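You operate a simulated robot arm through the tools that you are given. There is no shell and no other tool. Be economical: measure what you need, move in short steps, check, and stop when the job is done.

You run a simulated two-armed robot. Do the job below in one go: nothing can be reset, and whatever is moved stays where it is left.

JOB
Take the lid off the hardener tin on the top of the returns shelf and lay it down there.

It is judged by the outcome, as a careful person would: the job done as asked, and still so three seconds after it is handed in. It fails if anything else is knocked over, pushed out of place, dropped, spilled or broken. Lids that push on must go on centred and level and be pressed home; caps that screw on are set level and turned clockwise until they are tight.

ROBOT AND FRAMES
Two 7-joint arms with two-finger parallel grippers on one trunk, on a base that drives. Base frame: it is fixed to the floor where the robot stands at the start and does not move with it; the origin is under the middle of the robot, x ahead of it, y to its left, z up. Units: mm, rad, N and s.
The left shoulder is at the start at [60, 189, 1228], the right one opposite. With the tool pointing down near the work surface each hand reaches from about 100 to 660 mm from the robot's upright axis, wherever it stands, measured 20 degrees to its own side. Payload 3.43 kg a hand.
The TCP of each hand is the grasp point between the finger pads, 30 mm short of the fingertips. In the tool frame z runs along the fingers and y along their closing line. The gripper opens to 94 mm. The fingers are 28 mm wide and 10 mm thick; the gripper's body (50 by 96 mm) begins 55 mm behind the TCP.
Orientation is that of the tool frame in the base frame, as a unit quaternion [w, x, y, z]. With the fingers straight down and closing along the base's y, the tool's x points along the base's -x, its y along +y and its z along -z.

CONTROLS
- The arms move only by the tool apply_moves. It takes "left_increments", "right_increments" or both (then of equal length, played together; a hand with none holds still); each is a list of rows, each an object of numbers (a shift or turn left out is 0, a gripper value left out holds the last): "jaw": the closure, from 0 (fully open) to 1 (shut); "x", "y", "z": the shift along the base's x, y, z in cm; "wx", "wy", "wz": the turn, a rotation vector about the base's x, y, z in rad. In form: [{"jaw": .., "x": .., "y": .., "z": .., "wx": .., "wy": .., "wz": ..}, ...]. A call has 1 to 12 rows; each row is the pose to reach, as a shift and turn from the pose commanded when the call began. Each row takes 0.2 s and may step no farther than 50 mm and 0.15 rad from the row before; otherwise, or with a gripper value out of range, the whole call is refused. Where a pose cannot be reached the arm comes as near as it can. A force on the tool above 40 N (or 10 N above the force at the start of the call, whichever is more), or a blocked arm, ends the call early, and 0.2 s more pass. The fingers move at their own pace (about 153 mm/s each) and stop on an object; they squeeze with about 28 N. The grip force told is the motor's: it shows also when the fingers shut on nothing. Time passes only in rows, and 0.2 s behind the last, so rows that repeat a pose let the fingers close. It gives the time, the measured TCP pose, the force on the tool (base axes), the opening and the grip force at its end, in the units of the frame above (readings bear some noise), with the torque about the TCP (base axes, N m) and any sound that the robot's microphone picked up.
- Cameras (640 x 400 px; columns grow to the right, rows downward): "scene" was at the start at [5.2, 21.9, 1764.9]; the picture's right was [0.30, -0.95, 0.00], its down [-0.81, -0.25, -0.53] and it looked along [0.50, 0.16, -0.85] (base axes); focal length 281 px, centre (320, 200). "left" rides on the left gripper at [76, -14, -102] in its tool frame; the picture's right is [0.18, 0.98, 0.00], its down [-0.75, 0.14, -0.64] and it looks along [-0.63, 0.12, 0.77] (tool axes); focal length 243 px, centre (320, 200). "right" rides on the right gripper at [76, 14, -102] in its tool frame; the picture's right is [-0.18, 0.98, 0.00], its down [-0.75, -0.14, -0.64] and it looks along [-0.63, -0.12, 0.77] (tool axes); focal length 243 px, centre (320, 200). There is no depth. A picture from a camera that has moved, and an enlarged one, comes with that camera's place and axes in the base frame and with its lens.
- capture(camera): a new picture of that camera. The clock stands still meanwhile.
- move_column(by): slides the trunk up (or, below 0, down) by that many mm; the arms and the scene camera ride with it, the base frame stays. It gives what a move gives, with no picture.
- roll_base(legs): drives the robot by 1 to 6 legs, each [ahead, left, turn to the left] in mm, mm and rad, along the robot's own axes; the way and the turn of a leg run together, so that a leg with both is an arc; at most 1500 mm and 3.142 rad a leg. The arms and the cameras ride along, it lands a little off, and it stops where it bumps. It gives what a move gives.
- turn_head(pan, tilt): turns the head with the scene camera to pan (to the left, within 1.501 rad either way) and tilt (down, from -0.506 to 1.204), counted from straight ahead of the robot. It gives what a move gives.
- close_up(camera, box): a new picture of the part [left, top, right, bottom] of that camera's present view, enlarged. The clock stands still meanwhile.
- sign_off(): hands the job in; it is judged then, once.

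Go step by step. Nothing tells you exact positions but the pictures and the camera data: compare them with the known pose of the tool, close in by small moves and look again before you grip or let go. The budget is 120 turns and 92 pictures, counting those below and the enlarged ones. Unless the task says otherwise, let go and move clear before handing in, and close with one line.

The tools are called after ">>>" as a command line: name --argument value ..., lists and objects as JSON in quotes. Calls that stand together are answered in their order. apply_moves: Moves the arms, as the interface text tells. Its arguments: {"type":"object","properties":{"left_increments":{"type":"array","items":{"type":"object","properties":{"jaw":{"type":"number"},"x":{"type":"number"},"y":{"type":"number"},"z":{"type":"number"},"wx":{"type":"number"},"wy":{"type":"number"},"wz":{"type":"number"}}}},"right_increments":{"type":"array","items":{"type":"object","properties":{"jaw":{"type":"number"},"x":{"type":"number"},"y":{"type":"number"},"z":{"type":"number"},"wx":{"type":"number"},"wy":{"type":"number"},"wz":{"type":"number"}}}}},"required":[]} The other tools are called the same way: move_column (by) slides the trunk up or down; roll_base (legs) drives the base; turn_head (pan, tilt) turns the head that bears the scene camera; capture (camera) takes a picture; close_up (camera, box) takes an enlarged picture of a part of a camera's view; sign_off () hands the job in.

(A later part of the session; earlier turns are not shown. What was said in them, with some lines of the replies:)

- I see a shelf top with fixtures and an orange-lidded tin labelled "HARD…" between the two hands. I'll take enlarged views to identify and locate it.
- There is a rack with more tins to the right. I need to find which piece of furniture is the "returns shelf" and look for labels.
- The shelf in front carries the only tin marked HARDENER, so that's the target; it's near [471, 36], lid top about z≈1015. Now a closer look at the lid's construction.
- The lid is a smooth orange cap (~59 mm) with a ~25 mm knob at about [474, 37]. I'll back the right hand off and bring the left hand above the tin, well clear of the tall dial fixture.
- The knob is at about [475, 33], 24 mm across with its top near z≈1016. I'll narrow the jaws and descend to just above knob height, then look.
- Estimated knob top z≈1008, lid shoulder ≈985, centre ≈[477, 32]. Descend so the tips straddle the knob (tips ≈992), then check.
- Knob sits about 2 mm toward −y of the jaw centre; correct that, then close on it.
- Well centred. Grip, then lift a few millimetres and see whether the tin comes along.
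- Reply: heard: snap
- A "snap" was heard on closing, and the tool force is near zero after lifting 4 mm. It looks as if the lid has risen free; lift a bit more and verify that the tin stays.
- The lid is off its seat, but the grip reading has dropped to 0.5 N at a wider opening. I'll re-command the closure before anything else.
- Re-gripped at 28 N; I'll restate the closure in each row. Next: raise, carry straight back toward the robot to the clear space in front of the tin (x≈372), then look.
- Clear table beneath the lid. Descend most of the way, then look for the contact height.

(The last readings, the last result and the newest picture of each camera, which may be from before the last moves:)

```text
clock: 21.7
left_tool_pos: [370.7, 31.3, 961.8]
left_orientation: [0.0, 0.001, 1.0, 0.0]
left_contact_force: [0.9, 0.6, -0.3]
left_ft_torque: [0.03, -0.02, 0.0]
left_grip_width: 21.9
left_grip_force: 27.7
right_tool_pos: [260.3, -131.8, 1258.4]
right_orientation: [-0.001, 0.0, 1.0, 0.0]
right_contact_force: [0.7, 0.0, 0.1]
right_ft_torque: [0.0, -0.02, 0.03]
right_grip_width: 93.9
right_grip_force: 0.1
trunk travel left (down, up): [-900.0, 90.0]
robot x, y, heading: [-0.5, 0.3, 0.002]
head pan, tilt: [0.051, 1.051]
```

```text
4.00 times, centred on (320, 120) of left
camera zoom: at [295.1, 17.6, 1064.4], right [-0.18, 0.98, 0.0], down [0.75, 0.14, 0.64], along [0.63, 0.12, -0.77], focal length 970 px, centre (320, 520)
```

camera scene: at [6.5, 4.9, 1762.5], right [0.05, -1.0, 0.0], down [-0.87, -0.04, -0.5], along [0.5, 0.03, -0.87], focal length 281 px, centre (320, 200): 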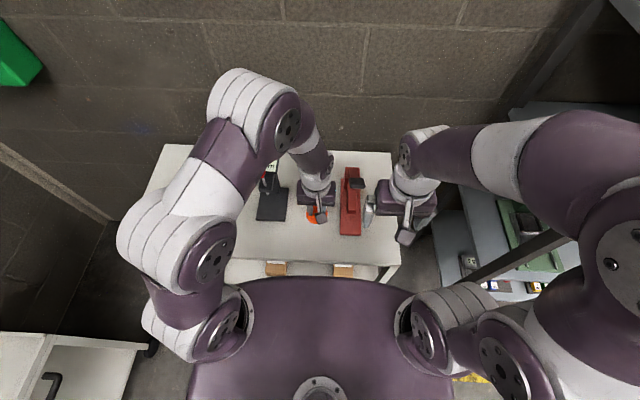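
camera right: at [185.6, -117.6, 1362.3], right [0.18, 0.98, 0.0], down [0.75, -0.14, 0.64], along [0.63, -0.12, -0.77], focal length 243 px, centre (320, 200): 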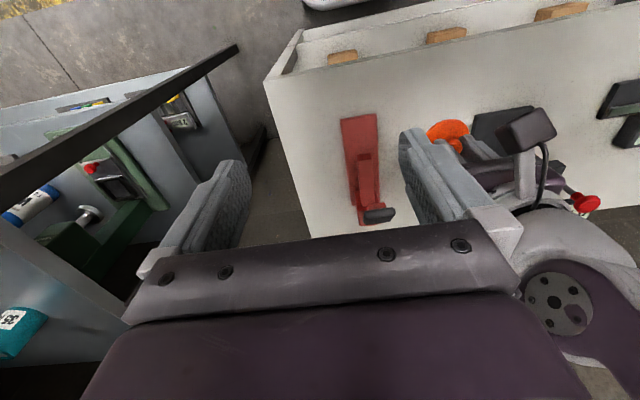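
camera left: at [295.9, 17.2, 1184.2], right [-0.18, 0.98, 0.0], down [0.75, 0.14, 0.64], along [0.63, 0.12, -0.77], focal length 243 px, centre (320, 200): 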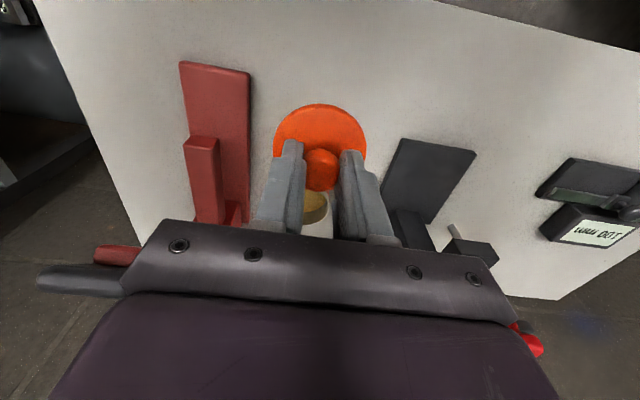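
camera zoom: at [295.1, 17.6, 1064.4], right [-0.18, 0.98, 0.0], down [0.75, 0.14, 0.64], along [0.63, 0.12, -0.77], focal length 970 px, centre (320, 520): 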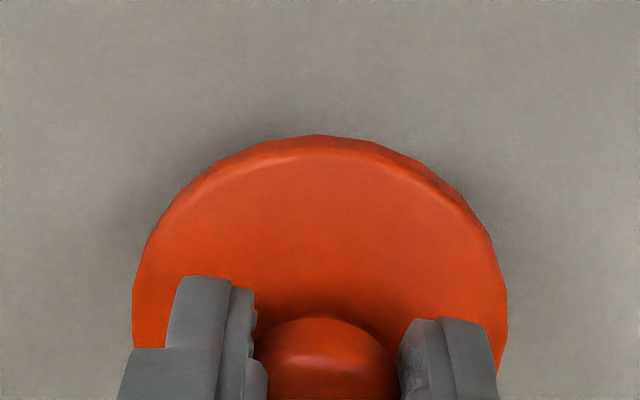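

>>> apply_moves --left_increments '[{"z": -0.15, "jaw": 1}, {"z": -0.3, "jaw": 1}, {"z": -0.45, "jaw": 1}, {"z": -0.45, "jaw": 1}]'

>>> apply_moves --left_increments '[{"z": -0.1, "jaw": 1}, {"z": -0.2, "jaw": 1}, {"z": -0.3, "jaw": 1}, {"z": -0.3, "jaw": 1}]'

>>> close_up --camera "left" --box '[240, 70, 400, 170]'

```text
clock: 22.7
left_tool_pos: [370.5, 31.2, 956.7]
left_orientation: [0.001, -0.001, 1.0, 0.0]
left_contact_force: [-0.5, -0.3, 0.2]
left_ft_torque: [-0.02, -0.02, 0.0]
left_grip_width: 22.2
left_grip_force: 28.5
right_tool_pos: [260.4, -130.7, 1258.9]
right_orientation: [-0.001, -0.001, 1.0, -0.001]
right_contact_force: [-0.2, -1.1, 0.7]
right_ft_torque: [0.01, 0.0, -0.02]
right_grip_width: 94.2
right_grip_force: 0.1
trunk travel left (down, up): [-900.0, 90.0]
robot x, y, heading: [0.4, -1.8, -0.001]
head pan, tilt: [0.051, 1.051]
```

```text
clock: 23.7
left_tool_pos: [371.2, 31.3, 952.5]
left_orientation: [0.0, -0.001, 1.0, 0.0]
left_contact_force: [-0.5, -0.8, -0.2]
left_ft_torque: [0.03, 0.01, -0.02]
left_grip_width: 21.6
left_grip_force: 28.3
right_tool_pos: [261.0, -132.3, 1259.7]
right_orientation: [0.0, 0.0, 1.0, 0.0]
right_contact_force: [0.3, -0.4, 0.6]
right_ft_torque: [0.0, -0.01, 0.0]
right_grip_width: 94.2
right_grip_force: 0.1
trunk travel left (down, up): [-900.0, 90.0]
robot x, y, heading: [0.5, -0.8, 0.001]
head pan, tilt: [0.051, 1.051]
```

```text
4.00 times, centred on (320, 120) of left
camera zoom: at [295.4, 17.0, 1056.3], right [-0.18, 0.98, 0.0], down [0.75, 0.14, 0.64], along [0.63, 0.12, -0.77], focal length 970 px, centre (320, 520)
```

zoom: 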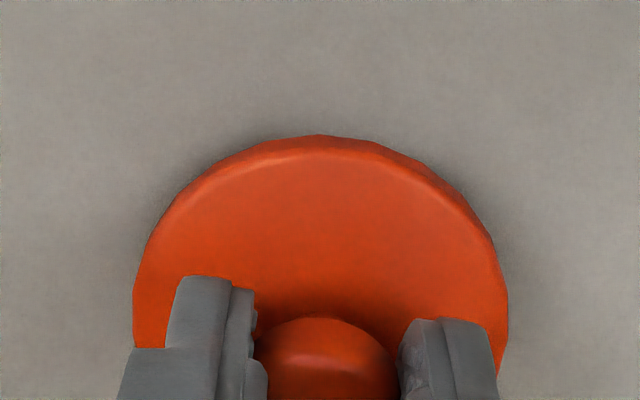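

>>> apply_moves --left_increments '[{"z": -0.1, "jaw": 1}, {"z": -0.2, "jaw": 1}, {"z": -0.3, "jaw": 1}, {"z": -0.4, "jaw": 1}, {"z": -0.4, "jaw": 1}]'

>>> close_up --camera "left" --box '[240, 70, 400, 170]'

>>> close_up --camera "scene" --box '[272, 190, 368, 250]'

```text
clock: 24.9
left_tool_pos: [372.2, 30.8, 949.9]
left_orientation: [0.0, -0.001, 1.0, 0.0]
left_contact_force: [0.0, 0.1, -0.3]
left_ft_torque: [0.0, 0.02, 0.01]
left_grip_width: 22.1
left_grip_force: 28.2
right_tool_pos: [260.9, -132.4, 1259.3]
right_orientation: [0.0, 0.0, 1.0, 0.0]
right_contact_force: [-0.2, 0.6, -0.2]
right_ft_torque: [-0.05, -0.02, 0.02]
right_grip_width: 93.8
right_grip_force: 0.0
trunk travel left (down, up): [-900.0, 90.0]
robot x, y, heading: [0.3, -0.8, 0.002]
head pan, tilt: [0.051, 1.051]
```

```text
4.00 times, centred on (320, 120) of left
camera zoom: at [295.7, 17.1, 1052.9], right [-0.18, 0.98, 0.0], down [0.75, 0.14, 0.64], along [0.63, 0.12, -0.77], focal length 970 px, centre (320, 520)
```

zoom: 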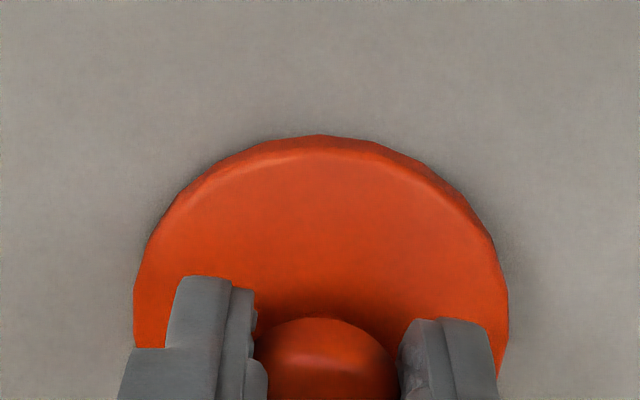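

```text
6.67 times, centred on (320, 220) of scene
camera zoom: at [5.9, 4.8, 1762.5], right [0.05, -1.0, 0.0], down [-0.87, -0.04, -0.5], along [0.5, 0.03, -0.87], focal length 1872 px, centre (320, 67)
```

zoom: 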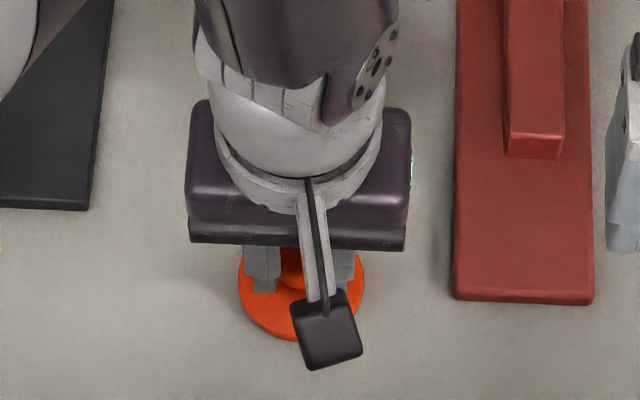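

>>> capture --camera "scene"

>>> capture --camera "right"

```text
49 pictures are left
camera scene: at [5.9, 4.8, 1762.5], right [0.05, -1.0, 0.0], down [-0.87, -0.04, -0.5], along [0.5, 0.03, -0.87], focal length 281 px, centre (320, 200)
```

scene: 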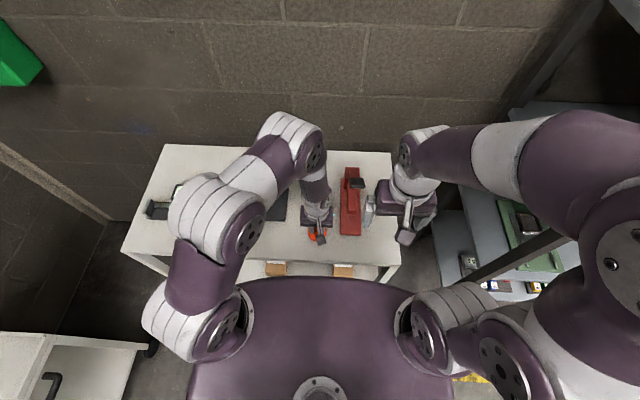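

```text
48 pictures are left
camera right: at [185.1, -117.6, 1362.4], right [0.18, 0.98, 0.0], down [0.75, -0.14, 0.64], along [0.63, -0.12, -0.77], focal length 243 px, centre (320, 200)
```

right: 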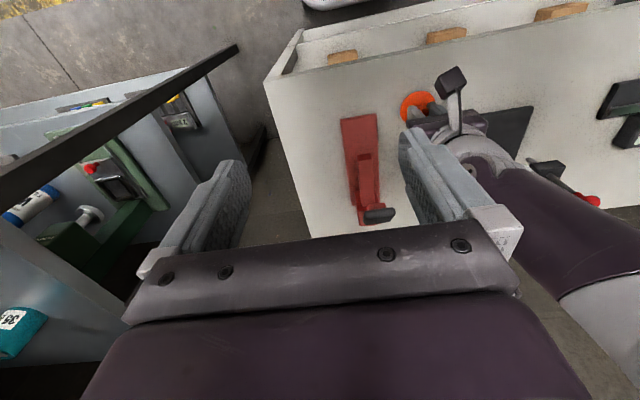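

The arm link passes well above the dial fixture, and the lid is estimated only a few mm off the shelf. Continue in small steps.

>>> apply_moves --left_increments '[{"z": -0.1, "jaw": 1}, {"z": -0.2, "jaw": 1}, {"z": -0.3, "jaw": 1}, {"z": -0.3, "jaw": 1}]'

>>> close_up --camera "left" --box '[240, 70, 400, 170]'

```text
clock: 25.9
left_tool_pos: [371.9, 30.9, 946.9]
left_orientation: [0.001, 0.0, 1.0, 0.0]
left_contact_force: [-0.7, 0.2, 9.4]
left_ft_torque: [-0.23, -0.1, 0.0]
left_grip_width: 22.5
left_grip_force: 27.9
right_tool_pos: [259.9, -132.0, 1259.2]
right_orientation: [0.0, 0.0, 1.0, 0.0]
right_contact_force: [0.3, -0.3, 0.3]
right_ft_torque: [0.01, 0.0, 0.0]
right_grip_width: 93.8
right_grip_force: 0.1
trunk travel left (down, up): [-900.0, 90.0]
robot x, y, heading: [3.7, 0.7, -0.001]
head pan, tilt: [0.051, 1.051]
```

```text
4.00 times, centred on (320, 120) of left
camera zoom: at [295.5, 17.2, 1049.2], right [-0.18, 0.98, 0.0], down [0.75, 0.14, 0.64], along [0.63, 0.12, -0.77], focal length 970 px, centre (320, 520)
```

zoom: 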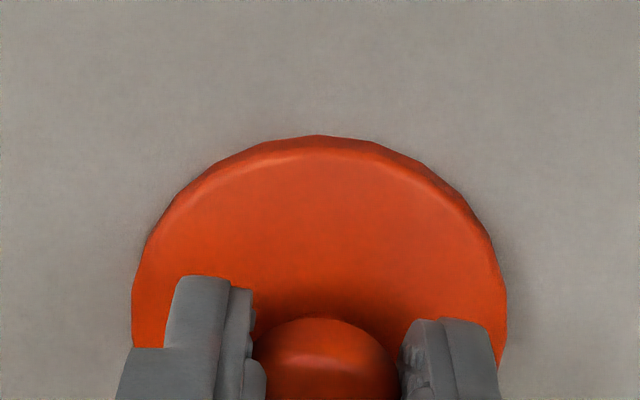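

Upward force of 9 N: the lid is on the shelf. Open gently to a modest width and rise.

>>> apply_moves --left_increments '[{"jaw": 0.72}, {"jaw": 0.6}, {"jaw": 0.5}, {"jaw": 0.5}]'

>>> apply_moves --left_increments '[{"z": 1, "jaw": 0.5}, {"z": 3, "jaw": 0.5}, {"z": 6, "jaw": 0.5}, {"z": 10, "jaw": 0.5}, {"z": 14, "jaw": 0.5}, {"z": 18, "jaw": 0.5}, {"z": 22, "jaw": 0.5}]'

>>> capture --camera "left"

>>> capture --camera "scene"

```text
clock: 26.9
left_tool_pos: [371.8, 30.3, 944.7]
left_orientation: [0.0, -0.001, 1.0, -0.001]
left_contact_force: [1.1, -1.0, 0.2]
left_ft_torque: [-0.02, 0.01, 0.0]
left_grip_width: 47.2
left_grip_force: 0.0
right_tool_pos: [260.5, -131.8, 1258.4]
right_orientation: [0.0, 0.0, 1.0, 0.0]
right_contact_force: [0.0, 0.1, -0.4]
right_ft_torque: [0.0, 0.01, 0.02]
right_grip_width: 93.8
right_grip_force: 0.0
trunk travel left (down, up): [-900.0, 90.0]
robot x, y, heading: [2.0, 2.4, -0.001]
head pan, tilt: [0.051, 1.051]
```

```text
clock: 28.5
left_tool_pos: [371.9, 29.6, 1167.6]
left_orientation: [0.0, 0.0, 1.0, 0.0]
left_contact_force: [0.6, 0.9, 0.9]
left_ft_torque: [-0.05, -0.02, 0.0]
left_grip_width: 47.0
left_grip_force: 0.1
right_tool_pos: [259.3, -132.4, 1260.3]
right_orientation: [0.0, 0.0, 1.0, 0.0]
right_contact_force: [0.2, -0.3, -0.7]
right_ft_torque: [0.0, -0.03, -0.02]
right_grip_width: 94.2
right_grip_force: 0.0
trunk travel left (down, up): [-900.0, 90.0]
robot x, y, heading: [-3.0, -2.0, 0.002]
head pan, tilt: [0.051, 1.051]
```

```text
46 pictures are left
camera left: at [296.6, 16.1, 1271.9], right [-0.18, 0.98, 0.0], down [0.75, 0.14, 0.64], along [0.63, 0.12, -0.77], focal length 243 px, centre (320, 200)
```

left: 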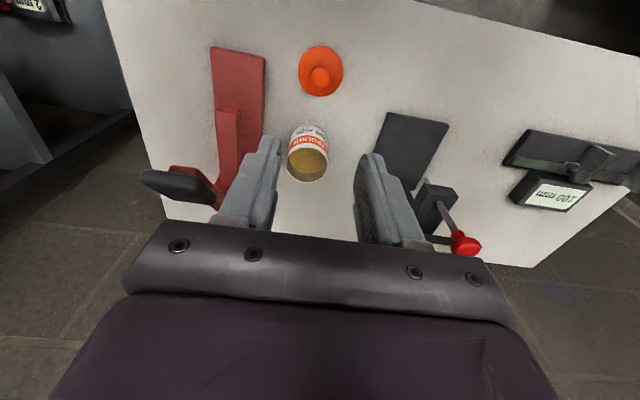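

```text
45 pictures are left
camera scene: at [4.8, 5.2, 1762.5], right [0.05, -1.0, 0.0], down [-0.87, -0.04, -0.5], along [0.5, 0.03, -0.87], focal length 281 px, centre (320, 200)
```

scene: 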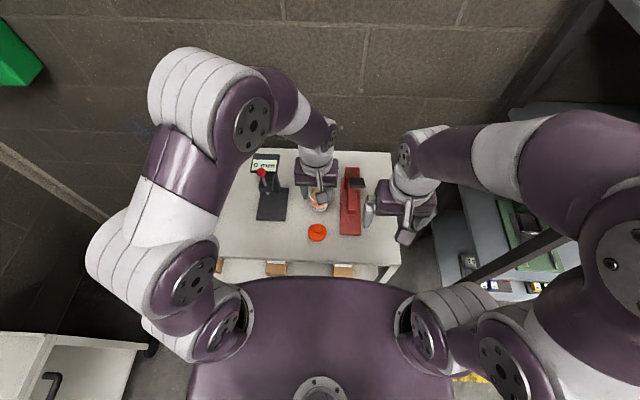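

The lid lies flat on the shelf in front of the open, upright tin, and the other items look undisturbed. The hand is clear, so I'm handing in.

>>> sign_off

```text
The job is handed in.
```

The hardener tin's lid is off and lying on the shelf top in front of the tin, which is still upright. Nothing else looks moved, and both hands are clear. There was a snap sound as the gripper closed on the knob, and the lid and knob still look whole.
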